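You operate a simulated robot arm through the tools that you are given. There is no shell and no other tool. Be economical: measure what you need, move in short steps, check, and stop when the job is done.

Carry out the task below with a simulated robot arm. There is one attempt and no reset: what you move stays moved.

JOB
Lay the scale card on the plate beside the rock, then save a blue lit picture.
Fine: card on the side towards the room; slide the rock under the lens, filter at blue, dimmer at 6; one picture only.

It is judged by the outcome, as a careful person would: the job done as asked, and still so three seconds after it is handed in. It fails if anything else is knocked over, pushed out of place, dropped, spilled or broken.

ROBOT AND FRAMES
A 6-joint arm with a two-finger gripper, hanging from a carriage that runs on a gantry, over the field with the corners [-1716, 216], [-1715, -1164], [385, -1164], [384, 216] (x, y) and turns from -5.742 to 6.266 rad about z. Base frame: it is fixed where the carriage stands at the start and does not move with it; the origin is on the floor, on the carriage's upright axis, x ahead of it, y to its left, z up; the surface under the hand at the start is at about z = 760. Lengths are in mm, angles in rad, forces in N, time in s.
With the tool pointing down near the work surface it reaches from about 100 to 420 mm from the robot's upright axis, wherever it stands. Its first joint turns from -2.897 to 2.897 rad. Places, roughly: base light switch [500, -200, 800]; blue scale key [600, -200, 800]; camera slider of the stereo microscope [1000, 0, 1200]; dimmer knob of the stereo microscope [600, 200, 800]; far lamp of the stereo microscope [1200, 0, 1000]; filter slider of the stereo lamp box [600, 0, 800]; fine knob of the stereo microscope [1200, 100, 900]; focus knob of the stereo microscope [900, 100, 900]; green rock (4x4x3 cm) [1100, -100, 800]; iris slider of the stereo microscope [1000, 0, 1000]; lamp switch of the stereo microscope [700, 100, 800]; near lamp of the stereo microscope [700, -100, 900]; ring light switch [600, -200, 800]; top of the gliding plate [1100, -100, 800]; zoom knob of the stereo microscope [1000, 0, 1100]. Payload 2.45 kg.
The tool frame sits at the grasp point between the pads (the TCP): z along the fingers, y along the line on which they close. The tips reach 26 mm beyond it. The gripper opens to 96 mm. The gripper's body begins 69 mm behind the TCP.
Orientation is told as [roll, pitch, yaw] about the base's x, y, z axes, in that order, counted from this pose: with the fingers straight down and closing along the base's y, the tool's x points along the base's -x, its y along +y and its z along -z.

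CONTROLS
- The arm moves only by the tool send_rows. Its argument "steps" is a list of rows, each a list of 6 numbers: the shift along the tool's x, y, z in units of 40 mm (1.0 is 40 mm), then the turn, a rotation vector about the tool's x, y, z in units of 4 degrees (1.0 is 4 degrees). In form: [[tx, ty, tz, rx, ry, rz], ...]. A call has 1 to 12 rows; each row shifts and turns the commanded pose from where the row before left it, along the tool's axes as they then stand. "jaw" is the gripper command, from -1 (fully open) to 1 (shut), values between in proportion, set as the call begins (left out, the last holds). A call with a number of a shift or a turn outside -1 to 1 is refused whole. Rows are played at 5 a second. More than 50 mm and 0.15 rad between two rows, or a gripper value outside its range, and nothing of the call is played. Where a pose cannot be reached the arm comes as near as it can. A force on the tool above 40 N (or 10 N above the force at the start of the call, whichever is more), or a blocked arm, ends the call early, and 0.2 s more pass. Each finger halts on what it meets, pressing with about 45 N; the grip force reading is that of the motor and also rises with nothing between the fingers. The clock runs only during rows and for 0.2 s after the last one: add rows that do not move to give the fingers time. The reply holds the time, the measured pose of the TCP, the force on the tool along the base axes, the opening and the grip force, in the units named above and with some noise, with the torque about the TCP (base axes, N m) and any sound that the robot's microphone picked up.
- Cameras (640 x 400 px; columns grow to the right, rows downward): "scene" is now at [266.3, 6.4, 1768]; the picture's right is [0.09, -1.00, 0.00], its down [-0.93, -0.08, -0.37] and it looks along [0.37, 0.03, -0.93] (base axes); focal length 258 px, centre (320, 200). "wrist" rides on the gripper at [82, 3, -98] in the tool frame; the picture's right is [-0.04, 1.00, 0.00], its down [-0.73, -0.03, -0.68] and it looks along [-0.68, -0.03, 0.73] (tool axes); focal length 256 px, centre (320, 200). There is no depth. A picture from a camera that has moved, and an enlarged one, comes with that camera's place and axes in the base frame and with its lens. The place of the scene camera against the robot may be out by one fixed shift of up to 18 mm in any direction.
- snapshot(camera): a new picture of that camera. The clock stands still meanwhile.
- lift_body(by): slides the trunk up (or, below 0, down) by that many mm; the arm and the scene camera ride with it, the base frame stays. It gives what a move gives, with no picture.
- drive_base(legs): drives the robot by 1 to 6 legs, each [ahead, left, turn to the left] in mm, mm and rad, along the robot's own axes; the way and the turn of a leg run together, so that a leg with both is an arc; at most 1500 mm and 3.142 rad a leg. The arm and the cameras ride along, it lands a little off, and it stops where it bumps. It keeps to its track: a leg is cut to what the track allows. It gives what a move gives.
- turn_head(pan, tilt): turns the head with the scene camera to pan (to the left, within 2.705 rad either way) and tilt (down, from -0.506 to 1.204), counted from straight ahead of the robot. It gives what a move gives.
- enlarge(camera, box): a new picture of the part [left, top, right, bottom] of that camera's present view, enlarged. The clock stands still meanwhile.
- finish_job(): hands the job in; it is judged then, once.

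Work in short steps. Places have to be worked out from the pictures, the camera data and where the tool is seen: move nearer, look again, correct. Check each grasp and each placing, and mend what went wrong. You have 120 turns and 78 pictures in all, those below and enlarged ones among them. Open the gripper and draw the arm clear of the work before you hand the job in, unless the task says otherwise; then end with one line.

The tools are called after ">>>" as name(argument=value, ...) on one line, values as JSON. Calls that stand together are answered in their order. send_rows: Moves the arm, as the interface text tells. Its arguments: {"type":"object","properties":{"steps":{"type":"array"},"jaw":{"type":"number"}},"required":["steps"]} The other tools are called the same way: lift_body (by) slides the trunk up or down; drive_base (legs) drives the base; turn_head (pan, tilt) turns the head that bears the scene camera; snapshot (camera) takes a picture; enlarge (camera, box) takes an enlarged picture of a part of a camera's view; finish_job () hands the job in.

At the start:

```text
clock: 0.0
ee_pos: [484.7, 51.7, 1122.3]
tcp_rot: [0.002, -0.001, -0.001]
ft_force: [0.1, 0.3, -0.2]
moment: [0.01, -0.03, 0.0]
finger_gap: 96.0
grasp_force: 0.1
trunk travel left (down, up): [-509.0, 93.0]
robot x, y, heading: [-1.2, 0.7, 0.006]
head pan, tilt: [0.091, 1.192]
```

scene: 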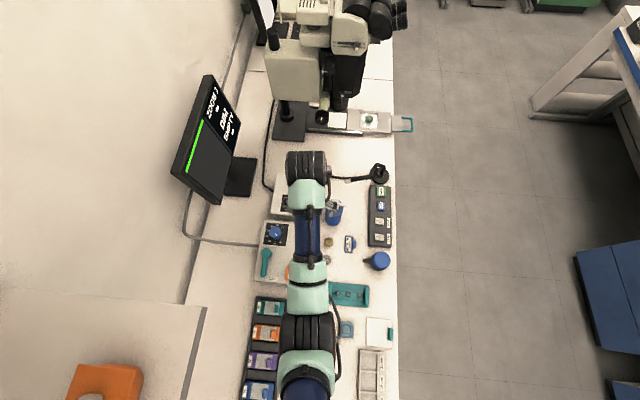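
wrist: 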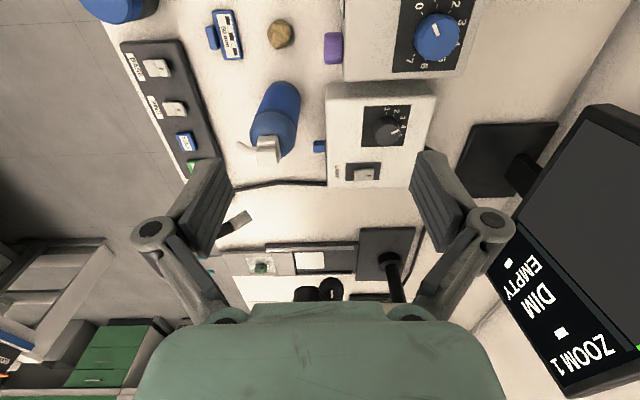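

The overview shows the panel, microscope and plate; I look closer at the details.

>>> enlarge(camera="scene", box=[240, 170, 400, 290])

>>> enlarge(camera="scene", box=[240, 0, 440, 150])

>>> enlarge(camera="wrist", box=[80, 0, 480, 280])

>>> enlarge(camera="scene", box=[230, 270, 410, 400])

```text
3.33 times, centred on (320, 230) of scene
camera zoom: at [266.3, 6.4, 1768.0], right [0.09, -1.0, 0.0], down [-0.93, -0.08, -0.37], along [0.37, 0.03, -0.93], focal length 861 px, centre (320, 100)
```

zoom: 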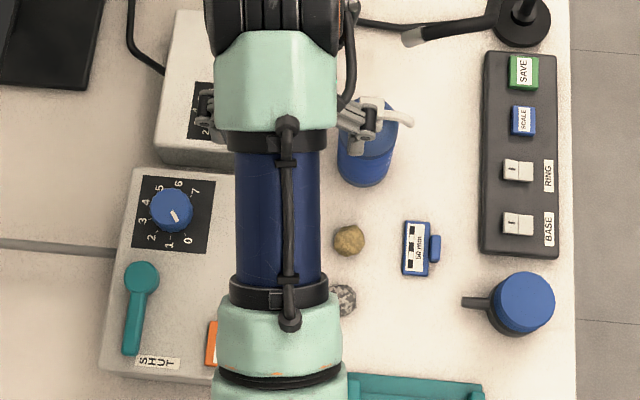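

```text
2.67 times, centred on (340, 75) of scene
camera zoom: at [266.3, 6.4, 1768.0], right [0.09, -1.0, 0.0], down [-0.93, -0.08, -0.37], along [0.37, 0.03, -0.93], focal length 689 px, centre (267, 533)
```

zoom: 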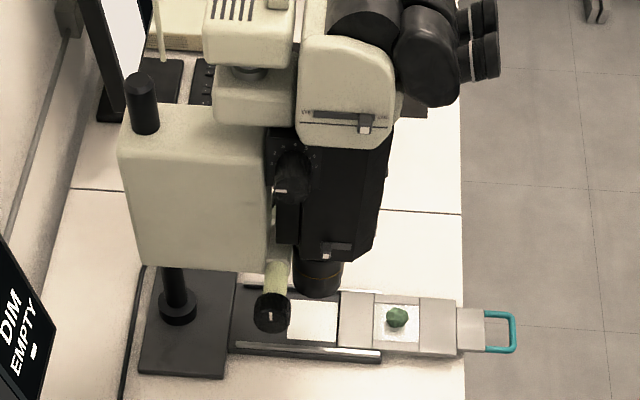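

```text
1.43 times, centred on (280, 140) of wrist
camera zoom: at [402.5, 55.6, 1220.1], right [0.04, 1.0, 0.0], down [0.73, -0.03, 0.68], along [0.68, -0.03, -0.73], focal length 366 px, centre (377, 286)
```

zoom: 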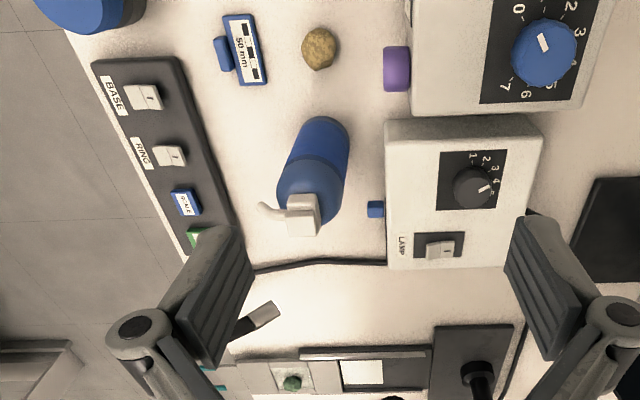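

```text
3.08 times, centred on (320, 335) of scene
camera zoom: at [266.3, 6.4, 1768.0], right [0.09, -1.0, 0.0], down [-0.93, -0.08, -0.37], along [0.37, 0.03, -0.93], focal length 795 px, centre (320, -215)
```

zoom: 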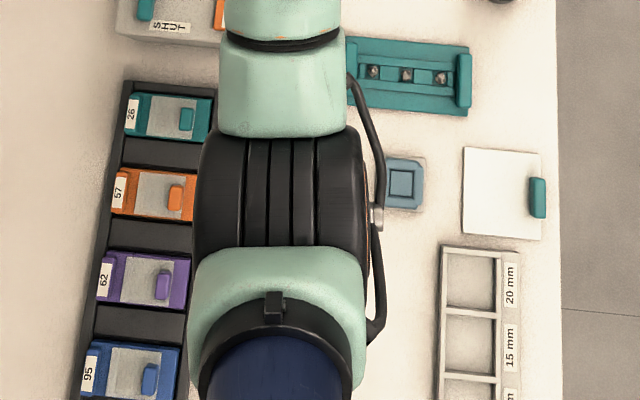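

I look at the monitor and the microscope's sliders more closely.

>>> enlarge(camera="scene", box=[160, 70, 270, 210])

>>> enlarge(camera="wrist", box=[300, 20, 480, 200])

```text
2.86 times, centred on (215, 140) of scene
camera zoom: at [266.3, 6.4, 1768.0], right [0.09, -1.0, 0.0], down [-0.93, -0.08, -0.37], along [0.37, 0.03, -0.93], focal length 738 px, centre (620, 371)
```

zoom: 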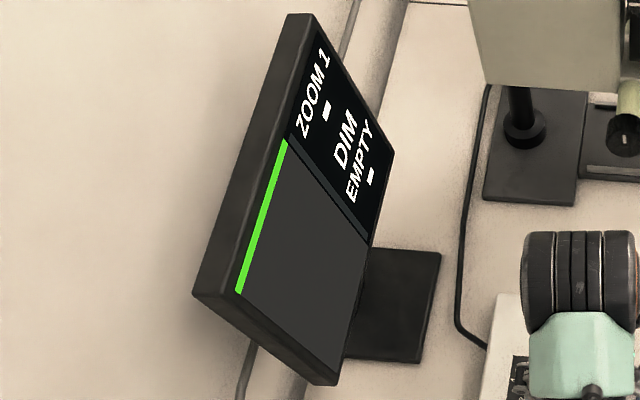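

```text
2.22 times, centred on (390, 110) of wrist
camera zoom: at [402.5, 55.6, 1220.1], right [0.04, 1.0, 0.0], down [0.73, -0.03, 0.68], along [0.68, -0.03, -0.73], focal length 569 px, centre (164, 400)
```

zoom: 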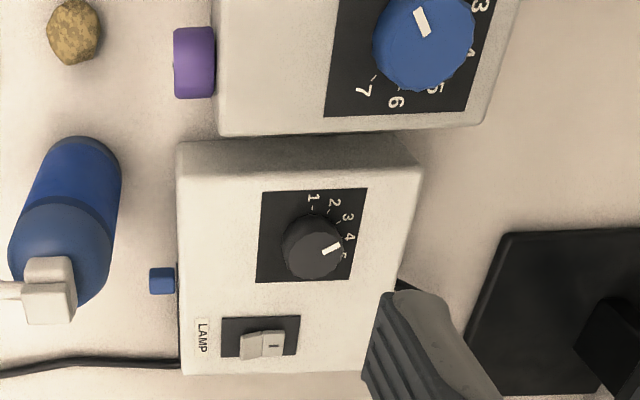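

The arm blocks some of the panel; the carriage must go ahead anyway. I drive 200 mm ahead at the present height and look again.

>>> drive_base(legs=[[200, 0, 0]])

>>> snapshot(camera="scene")

>>> snapshot(camera="wrist")

```text
clock: 1.6
ee_pos: [684.0, 50.1, 1120.8]
tcp_rot: [0.001, -0.002, -0.002]
ft_force: [-0.3, 0.4, 0.6]
moment: [0.01, 0.0, -0.01]
finger_gap: 96.0
grasp_force: 0.0
trunk travel left (down, up): [-509.0, 93.0]
robot x, y, heading: [198.5, -1.0, -0.002]
head pan, tilt: [0.091, 1.192]
```

```text
69 pictures are left
camera scene: at [466.0, 5.3, 1768.0], right [0.09, -1.0, 0.0], down [-0.93, -0.08, -0.37], along [0.37, 0.03, -0.93], focal length 258 px, centre (320, 200)
```

scene: 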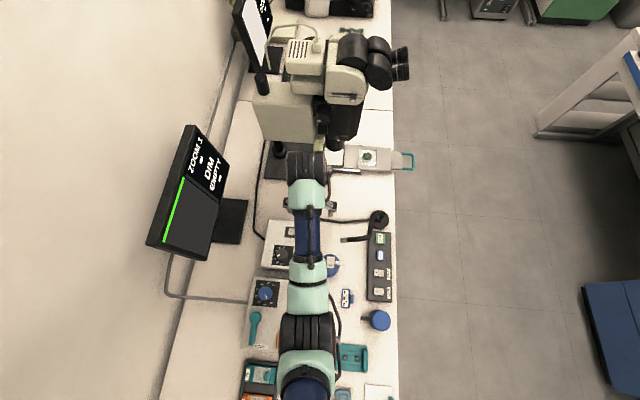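

```text
68 pictures are left
camera wrist: at [602.3, 54.1, 1220.0], right [0.04, 1.0, 0.0], down [0.73, -0.03, 0.68], along [0.68, -0.03, -0.73], focal length 256 px, centre (320, 200)
```

wrist: 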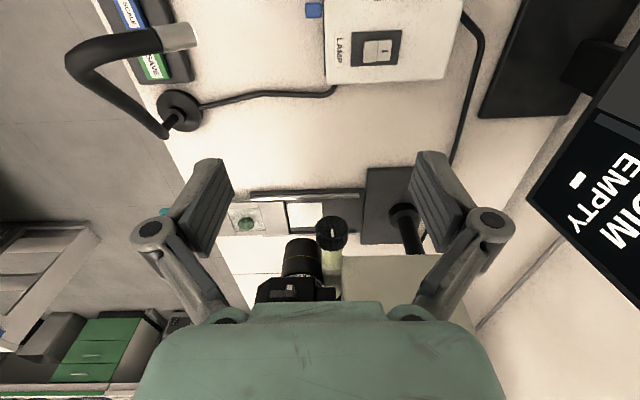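

Next I bring the wrist camera over the lamp box to read its dimmer, switch and filter slider.

>>> send_rows(steps=[[0.76, -0.3, 0.5, 0, 0, 0], [0.76, -0.3, 0.5, 0, 0, 0], [0.76, -0.3, 0.5, 0, 0, 0], [0.76, -0.3, 0.5, 0, 0, 0], [0.76, -0.3, 0.5, 0, 0, 0], [0.76, -0.3, 0.5, 0, 0, 0]])

>>> snapshot(camera="wrist")

>>> enlarge(camera="scene", box=[230, 200, 410, 380])

```text
clock: 3.0
ee_pos: [496.4, -22.2, 1004.3]
tcp_rot: [0.0, -0.002, -0.004]
ft_force: [0.8, -0.3, -0.4]
moment: [-0.01, 0.04, 0.0]
finger_gap: 96.1
grasp_force: 0.1
trunk travel left (down, up): [-509.0, 93.0]
robot x, y, heading: [202.5, -1.2, -0.0]
head pan, tilt: [0.091, 1.192]
```

```text
67 pictures are left
camera wrist: at [414.6, -17.2, 1102.6], right [0.04, 1.0, 0.0], down [0.73, -0.03, 0.68], along [0.68, -0.03, -0.73], focal length 256 px, centre (320, 200)
```

wrist: 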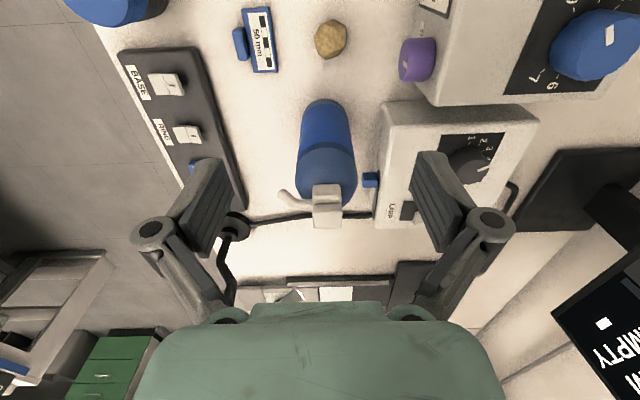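

```text
2.22 times, centred on (320, 290) of scene
camera zoom: at [466.1, 5.4, 1768.1], right [0.09, -1.0, 0.0], down [-0.93, -0.08, -0.37], along [0.37, 0.03, -0.93], focal length 574 px, centre (320, 0)
```

zoom: 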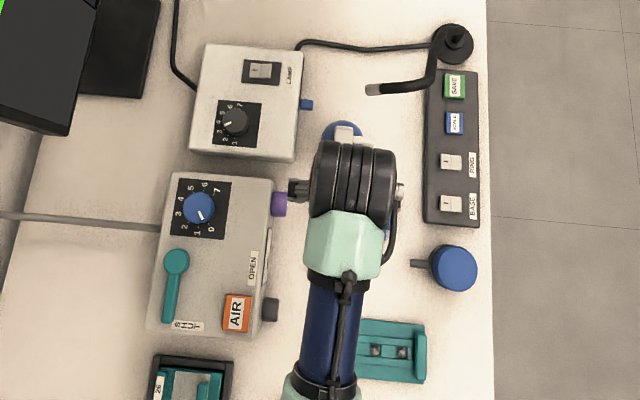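

The lamp box is the one with LAMP switch and blue tab; I zoom into it.

>>> enlarge(camera="scene", box=[255, 214, 323, 278])

>>> enlarge(camera="wrist", box=[340, 90, 440, 240])

```text
6.25 times, centred on (289, 246) of scene
camera zoom: at [466.1, 5.4, 1768.1], right [0.09, -1.0, 0.0], down [-0.93, -0.08, -0.37], along [0.37, 0.03, -0.93], focal length 1614 px, centre (514, -88)
```

zoom: 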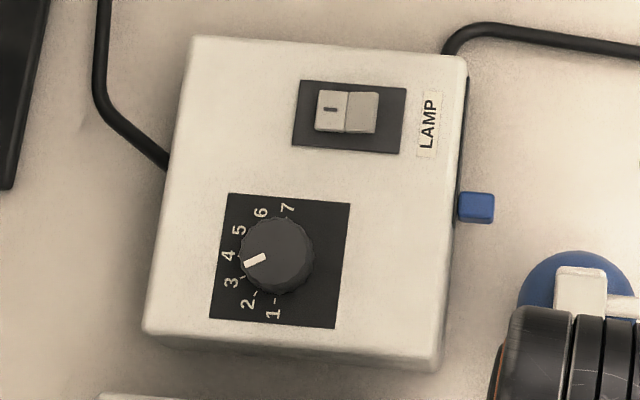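

```text
2.67 times, centred on (390, 165) of wrist
camera zoom: at [414.6, -17.2, 1102.6], right [0.04, 1.0, 0.0], down [0.73, -0.03, 0.68], along [0.68, -0.03, -0.73], focal length 683 px, centre (133, 293)
```

zoom: 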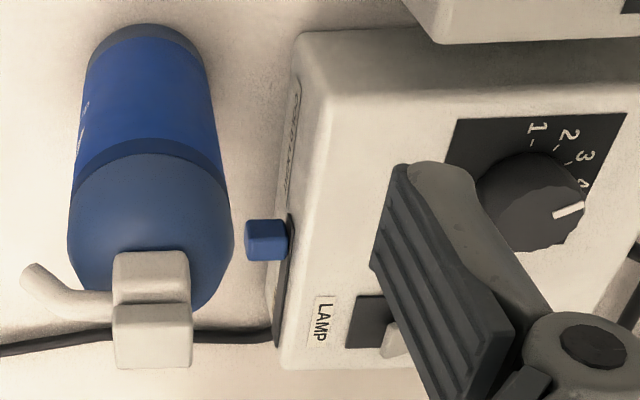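

The filter slot's labels are on the box's room-side face. I swing the wrist camera round to view that face from the room side.

>>> send_rows(steps=[[-0.5, -0.85, 0, 0, 0, 0], [-0.5, -0.85, 0, 0, 0, 0], [-0.5, -0.85, 0, 0, 0, 0], [0, 0, 0, 0, 0, -1], [0, 0, 0, 0, 0, -1], [0, 0, 0, 0, 0, -1], [0, 0, 0, 0, 0, -1], [0, 0, 0, 0, 0, -1], [0, 0, 0, 0, 0, -1], [0, 0, 0, 0, 0, -1], [0, 0, 0, 0, 0, -1], [0, 0, 0, 0, 0, -1]])

>>> send_rows(steps=[[0, 0, 0, 0, 0, -1], [0, 0, 0, 0, 0, -1], [0, 0, 0, 0, 0, -1], [0, 0, 0, 0, 0, -1]])

>>> snapshot(camera="wrist")

```text
clock: 5.6
ee_pos: [561.6, -123.1, 1001.6]
tcp_rot: [-0.001, 0.0, 0.628]
ft_force: [0.4, 0.2, 0.2]
moment: [-0.01, -0.01, -0.01]
finger_gap: 95.9
grasp_force: 0.1
trunk travel left (down, up): [-509.0, 93.0]
robot x, y, heading: [202.9, -0.5, -0.006]
head pan, tilt: [0.091, 1.192]
```

```text
clock: 6.6
ee_pos: [561.6, -122.8, 1002.5]
tcp_rot: [0.001, 0.001, 0.906]
ft_force: [0.1, 0.6, 1.1]
moment: [0.02, 0.01, 0.0]
finger_gap: 96.3
grasp_force: 0.0
trunk travel left (down, up): [-509.0, 93.0]
robot x, y, heading: [198.4, -0.9, -0.002]
head pan, tilt: [0.091, 1.192]
```

```text
63 pictures are left
camera wrist: at [508.0, -184.8, 1100.4], right [-0.76, 0.65, 0.0], down [0.48, 0.56, 0.68], along [0.44, 0.52, -0.73], focal length 256 px, centre (320, 200)
```

wrist: 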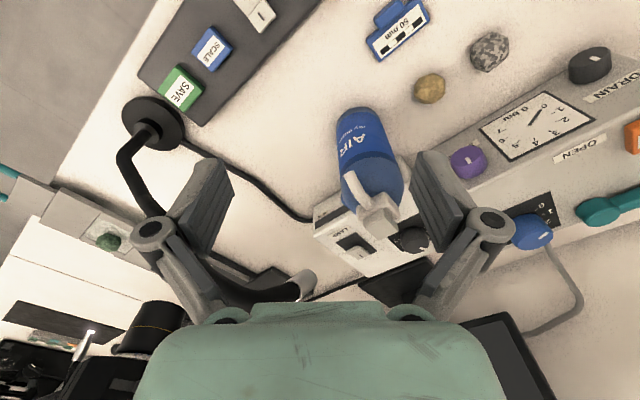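

The air bottle hides the slot from here. I move further along +x, a little higher, looking straight at the face.

>>> send_rows(steps=[[-0.1, -0.2, -0.75, 0, 0, 0], [-0.45, -0.6, -0.75, 0, 0, 0], [-0.45, -0.6, 0, 0, 0, 0], [-0.45, -0.6, 0, 0, 0, 0], [-0.45, -0.6, 0, 0, 0, 0], [0, 0, 0, 0, 0, -1], [0, 0, 0, 0, 0, -1], [0, 0, 0, 0, 0, -1], [0, 0, 0, 0, 0, -1], [0, 0, 0, 0, 0, -1], [0, 0, 0, 0, 0, -1], [0, 0, 0, 0, 0, -1]])

>>> snapshot(camera="wrist")

```text
clock: 9.2
ee_pos: [691.0, -129.1, 1062.9]
tcp_rot: [0.0, 0.001, 1.395]
ft_force: [0.1, -1.2, 0.3]
moment: [0.01, -0.01, -0.01]
finger_gap: 95.8
grasp_force: 0.0
trunk travel left (down, up): [-509.0, 93.0]
robot x, y, heading: [201.9, -2.6, -0.004]
head pan, tilt: [0.091, 1.192]
```

```text
62 pictures are left
camera wrist: at [672.2, -207.9, 1160.8], right [-0.98, 0.21, 0.0], down [0.16, 0.72, 0.68], along [0.15, 0.66, -0.73], focal length 256 px, centre (320, 200)
```

wrist: 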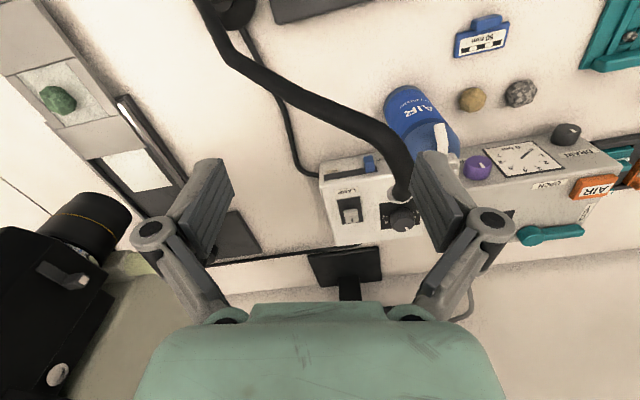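

>>> enlarge(camera="wrist", box=[310, 130, 430, 210])

>>> enlarge(camera="wrist", box=[0, 30, 240, 200])

>>> enlarge(camera="wrist", box=[430, 0, 550, 120])

```text
5.00 times, centred on (370, 170) of wrist
camera zoom: at [672.2, -207.9, 1160.8], right [-0.98, 0.21, 0.0], down [0.16, 0.72, 0.68], along [0.15, 0.66, -0.73], focal length 1280 px, centre (70, 350)
```

zoom: 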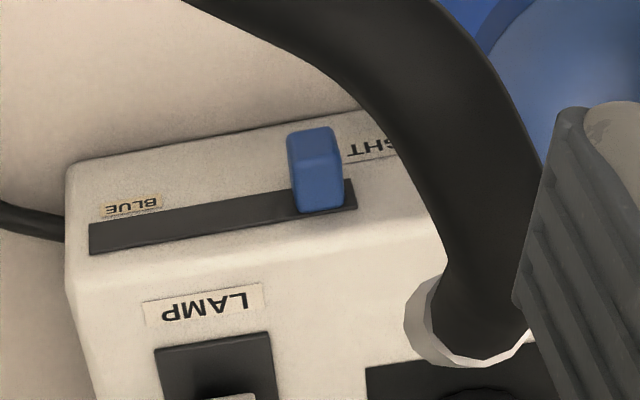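

```text
2.35 times, centred on (120, 115) of wrist
camera zoom: at [672.2, -207.9, 1160.8], right [-0.98, 0.21, 0.0], down [0.16, 0.72, 0.68], along [0.15, 0.66, -0.73], focal length 602 px, centre (791, 400)
```

zoom: 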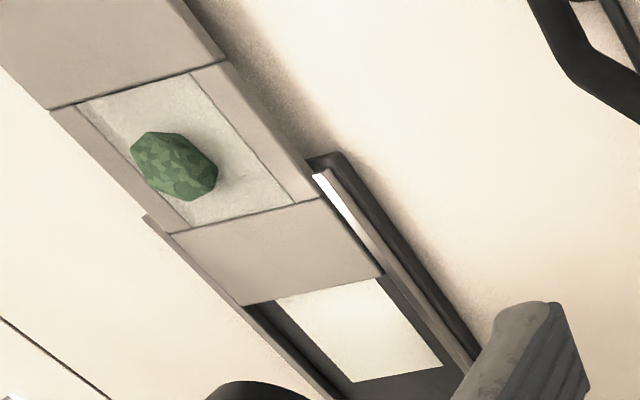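

```text
3.33 times, centred on (490, 60) of wrist
camera zoom: at [672.2, -207.9, 1160.8], right [-0.98, 0.21, 0.0], down [0.16, 0.72, 0.68], along [0.15, 0.66, -0.73], focal length 853 px, centre (-247, 667)
```

zoom: 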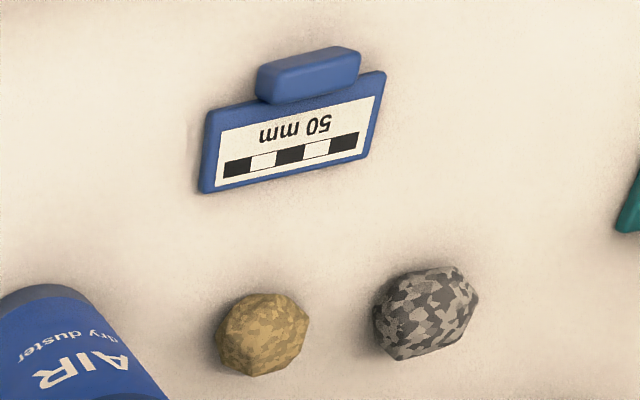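

The slot runs from "…GHT" (now) to "BLUE" at its +x end; the dimmer pointer is near 3. I first go over the dimmer knob (about (603,147)), passing above the lamp neck, yaw about 45°.

>>> send_rows(steps=[[0, 0, -0.85, 0, 0, 0], [0, 0, -0.85, 0, 0, 0], [-0.914, 0.49, 0, 0, 0, 0], [-0.914, 0.49, 0, 0, 0, 0], [-0.914, 0.49, 0, 0, 0, 0], [-0.914, 0.49, 0, 0, 0, 0], [-0.914, 0.49, 0, 0, 0, 0], [-0.914, 0.49, 0, 0, 0, 0], [-0.914, 0.49, 0, 0, 0, 0], [0, 0, 0, 0, 0, 1], [0, 0, 0, 0, 0, 1], [0, 0, 0, 0, 0, 1]])

>>> send_rows(steps=[[0, 0, 0.6, 0, 0, 1], [0, 0, 0.6, 0, 0, 1], [0, 0, 0.6, 0, 0, 1], [0, 0, 0.6, 0, 0, 1], [0, 0, 0.6, 0, 0, 1]])

>>> drive_base(legs=[[60, 0, 0]])

>>> snapshot(camera="wrist")

```text
clock: 11.8
ee_pos: [611.2, 148.6, 1106.0]
tcp_rot: [-0.002, -0.001, 1.183]
ft_force: [1.0, 0.3, -0.5]
moment: [0.01, -0.01, -0.01]
finger_gap: 96.0
grasp_force: 0.0
out of reach, approached as far as the arm can: row 4, 5, 7, 9
trunk travel left (down, up): [-509.0, 93.0]
robot x, y, heading: [197.8, -3.5, -0.01]
head pan, tilt: [0.091, 1.192]
```

```text
clock: 13.0
ee_pos: [608.2, 148.1, 986.0]
tcp_rot: [0.001, 0.001, 0.834]
ft_force: [0.7, 0.3, 0.4]
moment: [0.02, 0.0, 0.03]
finger_gap: 95.9
grasp_force: 0.0
trunk travel left (down, up): [-509.0, 93.0]
robot x, y, heading: [201.7, 0.8, -0.001]
head pan, tilt: [0.091, 1.192]
```

```text
clock: 14.0
ee_pos: [668.2, 147.6, 985.8]
tcp_rot: [0.001, 0.001, 0.833]
ft_force: [-0.6, -0.1, 0.5]
moment: [-0.02, -0.03, -0.02]
finger_gap: 95.8
grasp_force: 0.1
trunk travel left (down, up): [-509.0, 93.0]
robot x, y, heading: [257.1, -0.8, -0.006]
head pan, tilt: [0.091, 1.192]
```

```text
58 pictures are left
camera wrist: at [609.2, 89.5, 1084.8], right [-0.71, 0.7, 0.0], down [0.51, 0.52, 0.68], along [0.48, 0.48, -0.73], focal length 256 px, centre (320, 200)
```

wrist: 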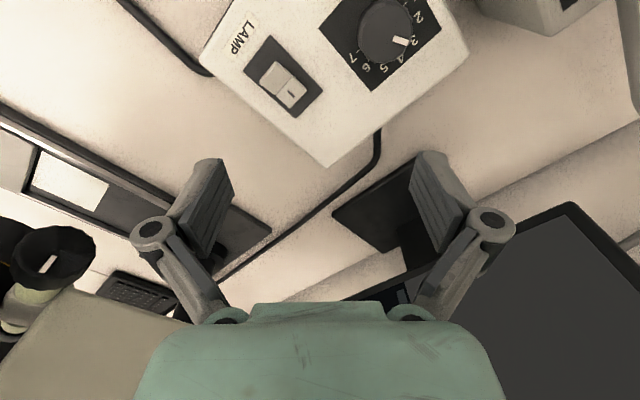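

>>> enlarge(camera="wrist", box=[220, 0, 450, 130])

>>> enlarge(camera="scene", box=[225, 220, 335, 340])

```text
2.78 times, centred on (335, 65) of wrist
camera zoom: at [609.2, 89.5, 1084.8], right [-0.71, 0.7, 0.0], down [0.51, 0.52, 0.68], along [0.48, 0.48, -0.73], focal length 712 px, centre (278, 576)
```

zoom: 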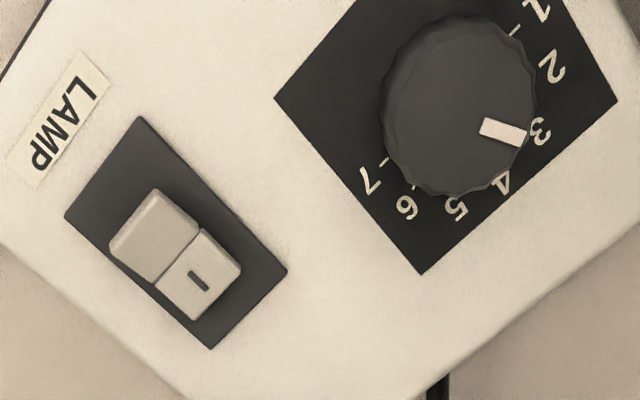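

```text
3.33 times, centred on (280, 280) of scene
camera zoom: at [524.5, 5.0, 1768.0], right [0.09, -1.0, 0.0], down [-0.93, -0.08, -0.37], along [0.37, 0.03, -0.93], focal length 861 px, centre (453, -67)
```

zoom: 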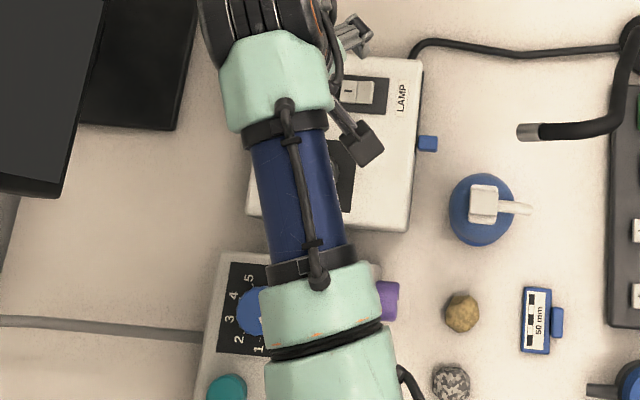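

The knob reads 3 and sits at about (602,150), top near z 847. I move over it and lower with open fingers, then check.

>>> send_rows(steps=[[0.535, 0.63, 0, 0, 0, 0], [0.535, 0.63, 0, 0, 0, 0], [0, 0, 0.75, 0, 0, 0], [0, 0, 0.75, 0, 0, 0], [0, 0, 0.75, 0, 0, 0], [0, 0, 0.6, 0, 0, 0]])

>>> snapshot(camera="wrist")

```text
clock: 15.4
ee_pos: [601.5, 150.6, 871.4]
tcp_rot: [0.0, 0.0, 0.834]
ft_force: [-0.1, 0.3, -0.3]
moment: [-0.01, -0.03, -0.01]
finger_gap: 96.1
grasp_force: 0.0
trunk travel left (down, up): [-509.0, 93.0]
robot x, y, heading: [255.8, -3.4, -0.001]
head pan, tilt: [0.091, 1.192]
```

```text
55 pictures are left
camera wrist: at [543.6, 92.6, 969.5], right [-0.71, 0.7, 0.0], down [0.51, 0.52, 0.68], along [0.48, 0.48, -0.73], focal length 256 px, centre (320, 200)
```

wrist: 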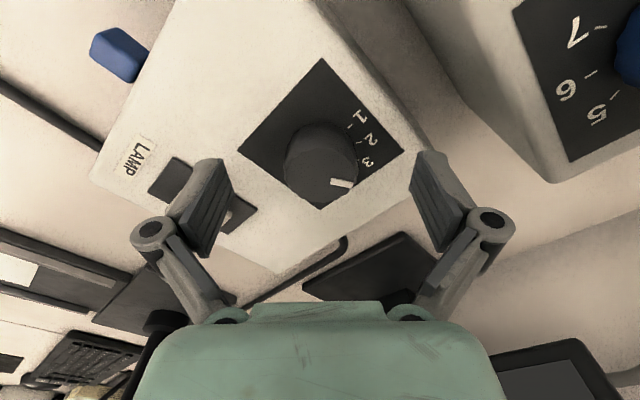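

The knob is centred between the pads. I lower 10 mm and close.

>>> send_rows(steps=[[0, 0, 0.25, 0, 0, 0]])

>>> send_rows(steps=[[0, 0, 0, 0, 0, 0], [0, 0, 0, 0, 0, 0], [0, 0, 0, 0, 0, 0], [0, 0, 0, 0, 0, 0]], jaw=1)

```text
clock: 15.8
ee_pos: [602.2, 148.9, 861.5]
tcp_rot: [-0.001, -0.001, 0.834]
ft_force: [-1.4, -0.3, -0.5]
moment: [0.02, -0.02, -0.02]
finger_gap: 95.9
grasp_force: 0.1
trunk travel left (down, up): [-509.0, 93.0]
robot x, y, heading: [259.6, -1.4, -0.002]
head pan, tilt: [0.091, 1.192]
```

```text
clock: 16.8
ee_pos: [601.1, 151.0, 861.4]
tcp_rot: [0.0, 0.001, 0.835]
ft_force: [-0.5, 1.4, -0.8]
moment: [0.07, 0.07, 0.02]
finger_gap: 39.2
grasp_force: 45.4
trunk travel left (down, up): [-509.0, 93.0]
robot x, y, heading: [259.3, -3.7, -0.003]
head pan, tilt: [0.091, 1.192]
```

Gripped at 39 mm. I turn clockwise (seen from above) 48° first.

>>> send_rows(steps=[[0, 0, 0, 0, 0, 1], [0, 0, 0, 0, 0, 1], [0, 0, 0, 0, 0, 1], [0, 0, 0, 0, 0, 1], [0, 0, 0, 0, 0, 1], [0, 0, 0, 0, 0, 1], [0, 0, 0, 0, 0, 1], [0, 0, 0, 0, 0, 1], [0, 0, 0, 0, 0, 1], [0, 0, 0, 0, 0, 1], [0, 0, 0, 0, 0, 1], [0, 0, 0, 0, 0, 1]])

>>> enlarge(camera="wrist", box=[220, 80, 420, 220])

```text
clock: 18.6
ee_pos: [600.3, 150.1, 860.3]
tcp_rot: [0.001, 0.003, 0.278]
ft_force: [5.6, 6.7, -20.9]
moment: [0.37, -0.15, 0.02]
finger_gap: 39.4
grasp_force: 45.5
trunk travel left (down, up): [-509.0, 93.0]
robot x, y, heading: [256.0, -3.0, -0.001]
head pan, tilt: [0.091, 1.192]
stopped in row 9: the force on the tool passed its limit at 40 N (the readings are from after the stop); the commanded pose is now the measured one
```

```text
2.86 times, centred on (320, 150) of wrist
camera zoom: at [520.4, 132.3, 960.1], right [-0.24, 0.97, 0.0], down [0.71, 0.17, 0.68], along [0.66, 0.16, -0.74], focal length 731 px, centre (320, 343)
```

zoom: 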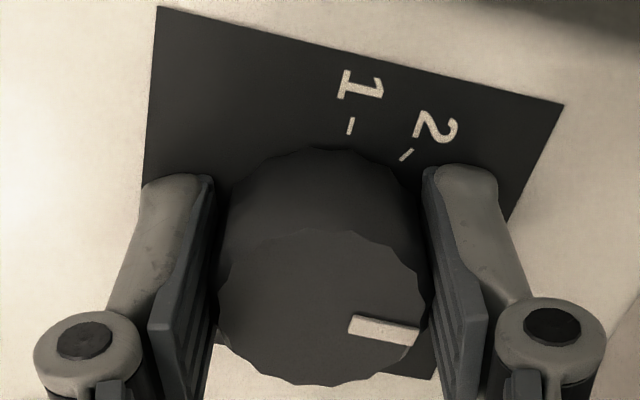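

The knob moved with the fingers from about 3.2 to about 4.2, then a downward load stopped the move. I release to relieve the strain, regrip a touch higher.

>>> send_rows(steps=[[0, 0, 0, 0, 0, 0], [0, 0, 0, 0, 0, 0], [0, 0, 0, 0, 0, 0]], jaw=0)

>>> enlarge(camera="wrist", box=[220, 80, 420, 220])

```text
clock: 19.4
ee_pos: [600.5, 149.6, 861.7]
tcp_rot: [0.0, 0.002, 0.275]
ft_force: [0.3, -0.7, 0.9]
moment: [0.02, 0.01, 0.01]
finger_gap: 48.0
grasp_force: 0.0
trunk travel left (down, up): [-509.0, 93.0]
robot x, y, heading: [261.2, -0.4, -0.003]
head pan, tilt: [0.091, 1.192]
```

```text
2.86 times, centred on (320, 150) of wrist
camera zoom: at [521.1, 131.1, 960.5], right [-0.24, 0.97, 0.0], down [0.71, 0.17, 0.68], along [0.66, 0.16, -0.73], focal length 731 px, centre (320, 343)
```

zoom: 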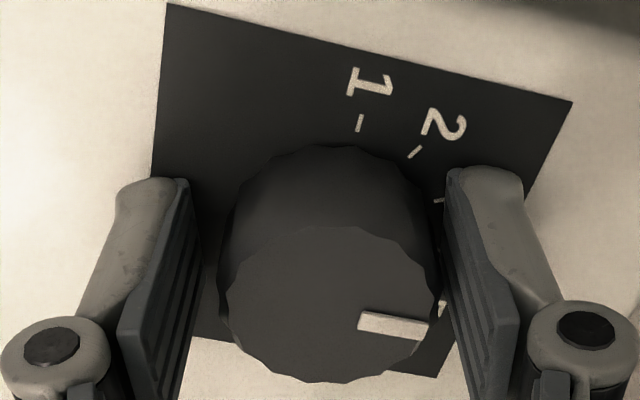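

>>> send_rows(steps=[[0, 0.04, 0, 0, 0, 0], [0, 0, 0, 0, 0, 0], [0, 0, 0, 0, 0, 0]], jaw=1)

>>> send_rows(steps=[[0, 0, 0, 0, 0, 1], [0, 0, 0, 0, 0, 1], [0, 0, 0, 0, 0, 1], [0, 0, 0, 0, 0, 1], [0, 0, 0, 0, 0, 1], [0, 0, 0, 0, 0, 1], [0, 0, 0, 0, 0, 1], [0, 0, 0, 0, 0, 0]])

```text
clock: 20.2
ee_pos: [600.1, 150.4, 861.3]
tcp_rot: [0.001, 0.0, 0.277]
ft_force: [-2.9, -1.8, 13.9]
moment: [0.24, 0.1, -0.01]
finger_gap: 39.3
grasp_force: 45.3
trunk travel left (down, up): [-509.0, 93.0]
robot x, y, heading: [261.5, 0.1, -0.003]
head pan, tilt: [0.091, 1.192]
```

```text
clock: 22.0
ee_pos: [600.6, 152.1, 861.2]
tcp_rot: [-0.001, 0.0, -0.212]
ft_force: [5.7, 3.3, -10.5]
moment: [-0.11, -0.35, 0.0]
finger_gap: 39.1
grasp_force: 45.0
trunk travel left (down, up): [-509.0, 93.0]
robot x, y, heading: [259.1, 0.3, -0.003]
head pan, tilt: [0.091, 1.192]
```

>>> send_rows(steps=[[0, 0, 0, 0, 0, 1], [0, 0, 0, 0, 0, 1], [0, 0, 0, 0, 0, 1], [0, 0, 0, 0, 0, 1], [0, 0, 0, 0, 0, 1], [0, 0, 0, 0, 0, 1], [0, 0, 0, 0, 0, 0]])

>>> enlarge(camera="wrist", box=[220, 80, 420, 220])

```text
clock: 23.1
ee_pos: [600.2, 152.6, 861.9]
tcp_rot: [0.003, 0.001, -0.523]
ft_force: [8.6, 7.6, -23.1]
moment: [0.48, -0.01, 0.05]
finger_gap: 39.0
grasp_force: 45.0
trunk travel left (down, up): [-509.0, 93.0]
robot x, y, heading: [255.3, -1.0, 0.001]
head pan, tilt: [0.091, 1.192]
stopped in row 5: the force on the tool passed its limit at 41 N (the readings are from after the stop); the commanded pose is now the measured one
```

```text
2.86 times, centred on (320, 150) of wrist
camera zoom: at [531.0, 196.3, 959.8], right [0.53, 0.85, 0.0], down [0.62, -0.39, 0.68], along [0.57, -0.36, -0.74], focal length 731 px, centre (320, 343)
```

zoom: 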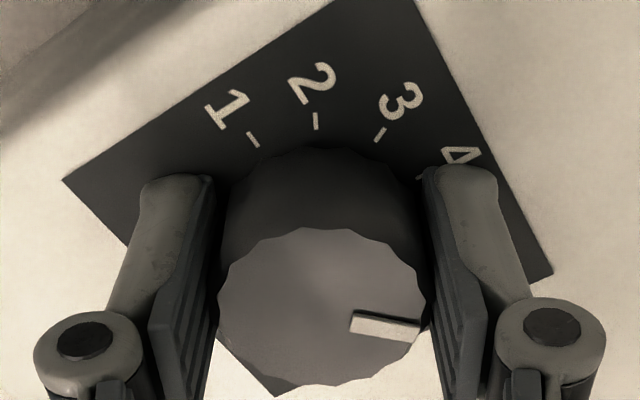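

About 5.7 now. I release, raise and read the dial.

>>> send_rows(steps=[[0, 0, 0, 0, 0, 0], [0, 0, 0, 0, 0, 0], [0, 0, -0.8, 0, 0, 0], [0, 0, -0.8, 0, 0, 0], [0, 0, -0.8, 0, 0, 0]], jaw=-0.3)

>>> enlarge(camera="wrist", box=[240, 0, 440, 140])

```text
clock: 24.3
ee_pos: [602.0, 150.3, 957.6]
tcp_rot: [-0.001, 0.001, -0.521]
ft_force: [-0.3, 0.8, -0.3]
moment: [0.04, 0.01, 0.01]
finger_gap: 62.4
grasp_force: 0.0
trunk travel left (down, up): [-509.0, 93.0]
robot x, y, heading: [257.1, -0.8, -0.002]
head pan, tilt: [0.091, 1.192]
```

```text
2.86 times, centred on (340, 70) of wrist
camera zoom: at [532.5, 194.5, 1055.8], right [0.53, 0.85, 0.0], down [0.62, -0.39, 0.68], along [0.57, -0.36, -0.74], focal length 731 px, centre (263, 571)
```

zoom: 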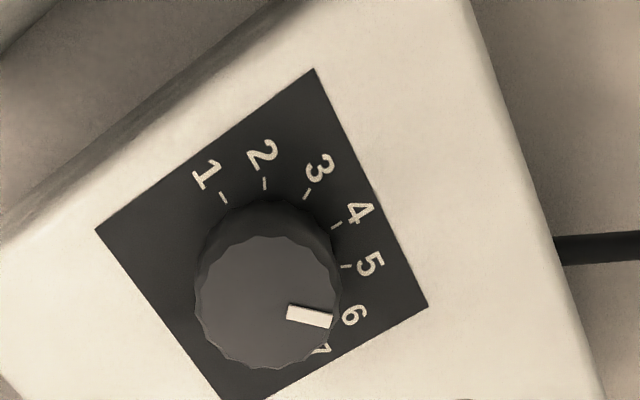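

The dial reads about 5.55; I regrip and turn about 13° more, then release and read again.

>>> send_rows(steps=[[0, 0, 0.8, 0, 0, 0], [0, 0, 0.8, 0, 0, 0], [0, 0, 0.8, 0, 0, 0]])

>>> send_rows(steps=[[0, 0, 0, 0, 0, 0], [0, 0, 0, 0, 0, 0], [0, 0, 0, 0, 0, 0], [0, 0, 0, 0, 0, 0.8], [0, 0, 0, 0, 0, 0.8], [0, 0, 0, 0, 0, 0.8], [0, 0, 0, 0, 0, 0.85], [0, 0, 0, 0, 0, 0]], jaw=1)

>>> send_rows(steps=[[0, 0, 0, 0, 0, 0], [0, 0, 0, 0, 0, 0], [0, 0, -0.8, 0, 0, 0], [0, 0, -0.8, 0, 0, 0], [0, 0, -0.8, 0, 0, 0]], jaw=-0.3)

>>> enlarge(camera="wrist", box=[240, 0, 440, 140])

```text
clock: 25.1
ee_pos: [601.5, 149.1, 859.5]
tcp_rot: [-0.001, 0.001, -0.522]
ft_force: [-0.3, -0.3, 0.4]
moment: [0.04, 0.0, -0.01]
finger_gap: 62.4
grasp_force: 0.2
trunk travel left (down, up): [-509.0, 93.0]
robot x, y, heading: [257.4, -2.8, -0.007]
head pan, tilt: [0.091, 1.192]
```

```text
clock: 26.9
ee_pos: [602.8, 153.0, 860.9]
tcp_rot: [0.003, 0.001, -0.751]
ft_force: [13.2, 7.8, -26.1]
moment: [0.33, -0.36, -0.03]
finger_gap: 39.2
grasp_force: 45.1
trunk travel left (down, up): [-509.0, 93.0]
robot x, y, heading: [255.5, -2.4, -0.003]
head pan, tilt: [0.091, 1.192]
stopped in row 8: the force on the tool passed its limit at 41 N (the readings are from after the stop); the commanded pose is now the measured one
```

```text
clock: 28.1
ee_pos: [597.8, 148.1, 957.9]
tcp_rot: [-0.002, 0.001, -0.75]
ft_force: [-0.2, -0.2, -1.2]
moment: [0.03, -0.02, -0.01]
finger_gap: 62.6
grasp_force: 0.0
trunk travel left (down, up): [-509.0, 93.0]
robot x, y, heading: [257.5, -0.4, -0.006]
head pan, tilt: [0.091, 1.192]
```

```text
2.86 times, centred on (340, 70) of wrist
camera zoom: at [540.0, 207.3, 1056.1], right [0.71, 0.7, 0.0], down [0.52, -0.52, 0.68], along [0.48, -0.48, -0.74], focal length 731 px, centre (263, 571)
```

zoom: 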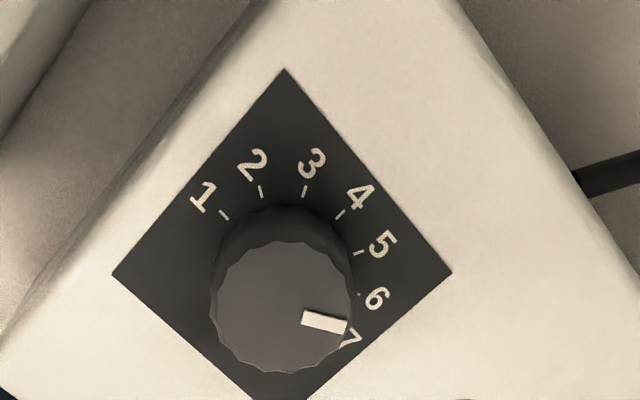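

The pointer now stands at 6. I check the monitor and lamp state.

>>> snapshot(camera="scene")

>>> enlarge(camera="scene", box=[120, 120, 240, 290])

```text
49 pictures are left
camera scene: at [524.9, 5.0, 1768.0], right [0.09, -1.0, 0.0], down [-0.93, -0.08, -0.37], along [0.37, 0.03, -0.93], focal length 258 px, centre (320, 200)
```

scene: 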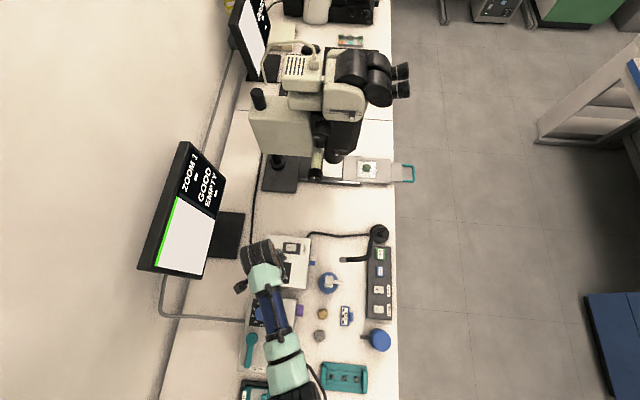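

```text
2.35 times, centred on (180, 205) of scene
camera zoom: at [524.9, 5.0, 1768.0], right [0.09, -1.0, 0.0], down [-0.93, -0.08, -0.37], along [0.37, 0.03, -0.93], focal length 608 px, centre (649, 188)
```

zoom: 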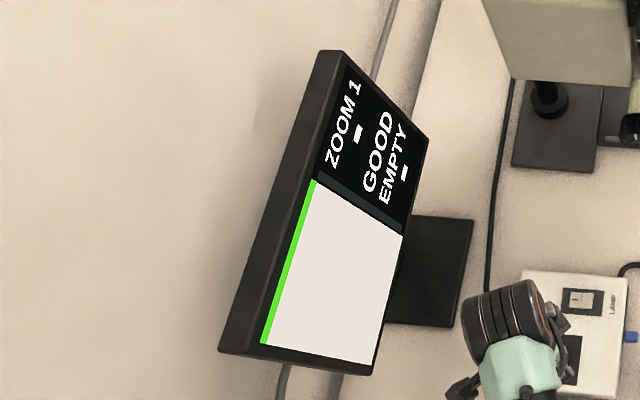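

Screen says GOOD: lamp works. Next the filter: I raise, close the fingers and turn the hand so the camera rides over the box side, away from the bottle.

>>> send_rows(steps=[[0, 0, -0.5, 0, 0, 1], [0, 0, -0.5, 0, 0, 1], [0, 0, 0, 0, 0, 1], [0, 0, 0, 0, 0, 1], [0, 0, 0, 0, 0, 1], [0, 0, 0, 0, 0, 1], [0, 0, 0, 0, 0, 1], [0, 0, 0, 0, 0, 1], [0, 0, 0, 0, 0, 1], [0, 0, 0, 0, 0, 1], [0, 0, 0, 0, 0, 1], [0, 0, 0, 0, 0, 0.75]], jaw=1)

>>> send_rows(steps=[[-0.5, -0.2, 0, 0, 0, 0], [-0.5, -0.1, 0, 0, 0, 0], [-0.5, 0, 0, 0, 0, 0], [-0.5, 0, 0, 0, 0, 0]])

>>> snapshot(camera="wrist")

```text
clock: 30.8
ee_pos: [600.3, 152.1, 997.6]
tcp_rot: [-0.001, 0.001, -1.574]
ft_force: [0.4, -0.1, 0.0]
moment: [0.02, 0.02, 0.0]
finger_gap: 0.0
grasp_force: 29.1
trunk travel left (down, up): [-509.0, 93.0]
robot x, y, heading: [257.7, 3.4, -0.005]
head pan, tilt: [0.091, 1.192]
```

```text
clock: 31.8
ee_pos: [586.9, 67.8, 997.7]
tcp_rot: [-0.001, -0.001, -1.571]
ft_force: [-0.7, 0.4, -0.3]
moment: [0.02, 0.01, -0.02]
finger_gap: 0.0
grasp_force: 28.4
trunk travel left (down, up): [-509.0, 93.0]
robot x, y, heading: [259.9, -1.1, 0.001]
head pan, tilt: [0.091, 1.192]
```

```text
47 pictures are left
camera wrist: at [590.5, 150.9, 1096.2], right [1.0, -0.04, 0.0], down [-0.03, -0.73, 0.68], along [-0.03, -0.68, -0.73], focal length 256 px, centre (320, 200)
```

wrist: 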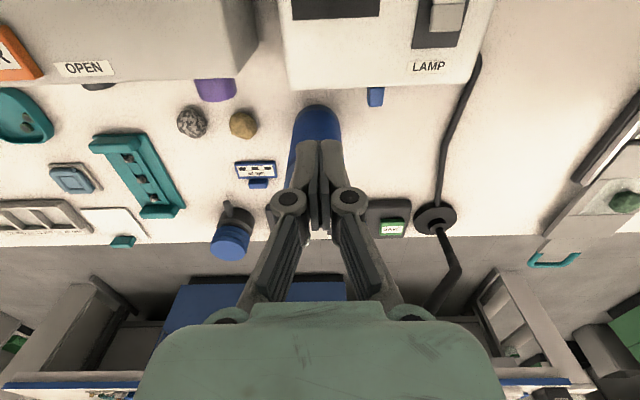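

Tab is at about (645,42,820). I go to its -x side with the hand tilted slightly off the bottle, descend part way and look.

>>> send_rows(steps=[[-0.5, 0.45, 0, 0, 0, 0], [-0.4, 0.4, 0, 0, 0, 0], [0, 0, 0, 0, -0.83, 0], [0, 0, 0, 0, -0.83, 0], [0, 0, 0, 0, -0.83, 0], [0.17, 0, 0.98, 0, 0, 0], [0.17, 0, 0.98, 0, 0, 0], [0.17, 0, 0.98, 0, 0, 0]])

>>> snapshot(camera="wrist")

>>> enlarge(camera="scene", box=[240, 220, 400, 330])

```text
clock: 33.5
ee_pos: [622.1, 33.9, 878.3]
tcp_rot: [-0.002, -0.174, -1.571]
ft_force: [0.8, 0.6, 0.4]
moment: [-0.01, 0.01, 0.01]
finger_gap: 0.0
grasp_force: 28.3
trunk travel left (down, up): [-509.0, 93.0]
robot x, y, heading: [259.5, 0.7, -0.004]
head pan, tilt: [0.091, 1.192]
```

```text
46 pictures are left
camera wrist: at [625.7, 132.3, 960.3], right [1.0, -0.04, 0.01], down [-0.03, -0.6, 0.8], along [-0.03, -0.8, -0.61], focal length 256 px, centre (320, 200)
```

wrist: 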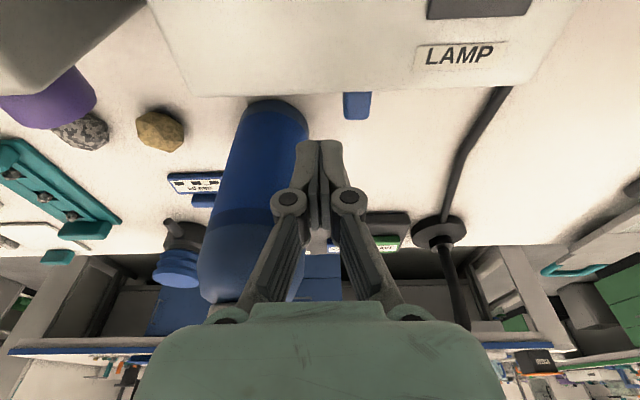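

```text
3.64 times, centred on (320, 275) of scene
camera zoom: at [524.9, 5.1, 1768.0], right [0.09, -1.0, 0.0], down [-0.93, -0.08, -0.37], along [0.37, 0.03, -0.93], focal length 939 px, centre (320, -73)
```

zoom: 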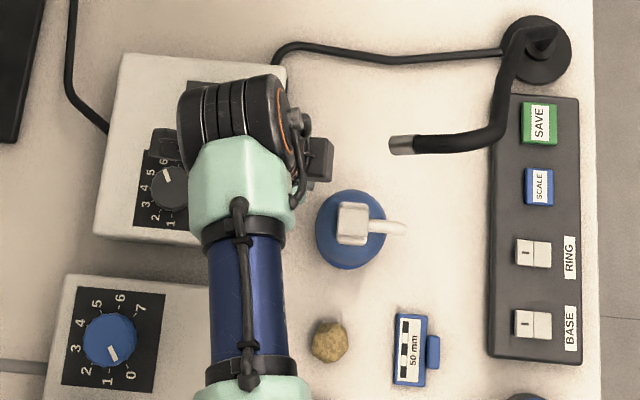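

Position confirmed. I lower beside the tab.

>>> send_rows(steps=[[0.1, 0, 0.55, 0, 0, 0], [0.1, 0, 0.55, 0, 0, 0]])

>>> enlarge(camera="wrist", box=[220, 60, 460, 220])

```text
clock: 34.1
ee_pos: [622.6, 34.5, 835.0]
tcp_rot: [-0.002, -0.175, -1.571]
ft_force: [-0.4, -0.9, -1.0]
moment: [0.0, 0.01, 0.01]
finger_gap: 0.0
grasp_force: 27.4
trunk travel left (down, up): [-509.0, 93.0]
robot x, y, heading: [259.3, -1.3, -0.003]
head pan, tilt: [0.091, 1.192]
```

```text
2.50 times, centred on (340, 140) of wrist
camera zoom: at [626.3, 132.3, 917.5], right [1.0, -0.04, 0.01], down [-0.03, -0.6, 0.8], along [-0.03, -0.8, -0.61], focal length 640 px, centre (270, 350)
```

zoom: 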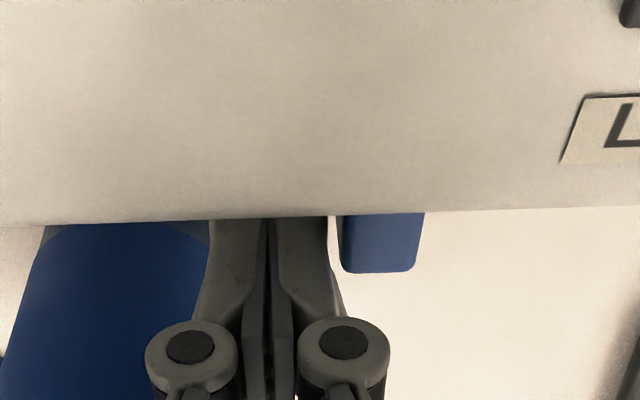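

The closed fingers are just -x of the tab. I push it along +x.

>>> send_rows(steps=[[0, 0.2, 0, 0, 0, 0], [0, 0.2, 0, 0, 0, 0], [0, 0.2, 0, 0, 0, 0], [0, 0.2, 0, 0, 0, 0], [0, 0.2, 0, 0, 0, 0], [0, 0.2, 0, 0, 0, 0]])

>>> enlarge(camera="wrist", box=[220, 60, 460, 220])

>>> enlarge(camera="scene", box=[120, 120, 360, 290])

```text
clock: 35.5
ee_pos: [670.3, 33.0, 833.4]
tcp_rot: [-0.002, -0.174, -1.57]
ft_force: [-0.6, 0.2, 0.9]
moment: [0.02, -0.01, -0.01]
finger_gap: 0.0
grasp_force: 28.5
trunk travel left (down, up): [-509.0, 93.0]
robot x, y, heading: [256.9, 3.2, -0.004]
head pan, tilt: [0.091, 1.192]
```

```text
2.50 times, centred on (340, 140) of wrist
camera zoom: at [672.4, 130.1, 916.6], right [1.0, -0.04, 0.01], down [-0.03, -0.61, 0.8], along [-0.03, -0.8, -0.61], focal length 640 px, centre (270, 350)
```

zoom: 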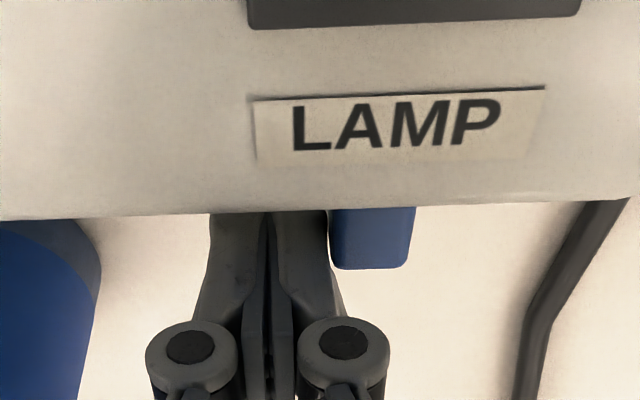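

```text
2.35 times, centred on (240, 205) of scene
camera zoom: at [524.9, 5.1, 1768.0], right [0.09, -1.0, 0.0], down [-0.93, -0.08, -0.37], along [0.37, 0.03, -0.93], focal length 608 px, centre (508, 188)
```

zoom: 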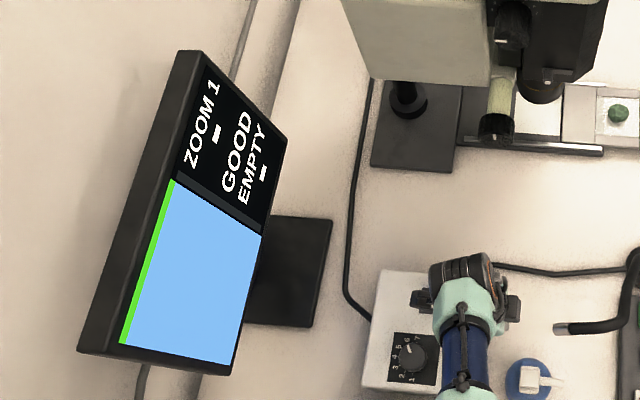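

The picture is blue. I push on gently to the end stop so it sits fully at BLUE.

>>> send_rows(steps=[[0, 0.12, 0, 0, 0, 0], [0, 0.12, 0, 0, 0, 0], [0, 0.12, 0, 0, 0, 0], [0, 0.12, 0, 0, 0, 0]])

>>> send_rows(steps=[[0, -0.15, 0, 0, 0, 0], [-0.14, -0.1, -0.8, 0, 0, 0], [-0.17, 0, -0.98, 0, 0, 0], [-0.17, 0, -0.98, 0, 0, 0], [-0.17, 0, -0.98, 0, 0, 0], [0.3, 0, 0, 0, 0.83, 0], [0.3, 0, 0, 0, 0.83, 0], [0.3, 0, 0, 0, 0.83, 0]])

>>> enlarge(camera="wrist", box=[240, 0, 440, 140])

```text
clock: 36.5
ee_pos: [680.7, 33.1, 834.1]
tcp_rot: [-0.003, -0.176, -1.571]
ft_force: [0.8, -0.6, 0.5]
moment: [0.0, 0.02, 0.02]
finger_gap: 0.1
grasp_force: 27.8
out of reach, approached as far as the arm can: row 3, 4
trunk travel left (down, up): [-509.0, 93.0]
robot x, y, heading: [261.4, 0.8, 0.002]
head pan, tilt: [0.091, 1.192]
```

```text
clock: 38.4
ee_pos: [673.0, 67.7, 984.9]
tcp_rot: [-0.003, 0.0, -1.571]
ft_force: [0.9, 0.6, -0.2]
moment: [0.02, 0.02, 0.03]
finger_gap: 0.0
grasp_force: 28.2
trunk travel left (down, up): [-509.0, 93.0]
robot x, y, heading: [259.5, -0.1, -0.003]
head pan, tilt: [0.091, 1.192]
```

```text
2.86 times, centred on (340, 70) of wrist
camera zoom: at [675.5, 150.0, 1082.7], right [1.0, -0.04, 0.0], down [-0.03, -0.73, 0.68], along [-0.03, -0.68, -0.73], focal length 731 px, centre (263, 571)
```

zoom: 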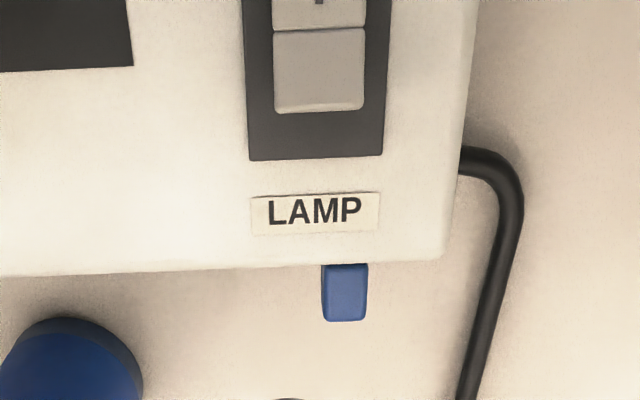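

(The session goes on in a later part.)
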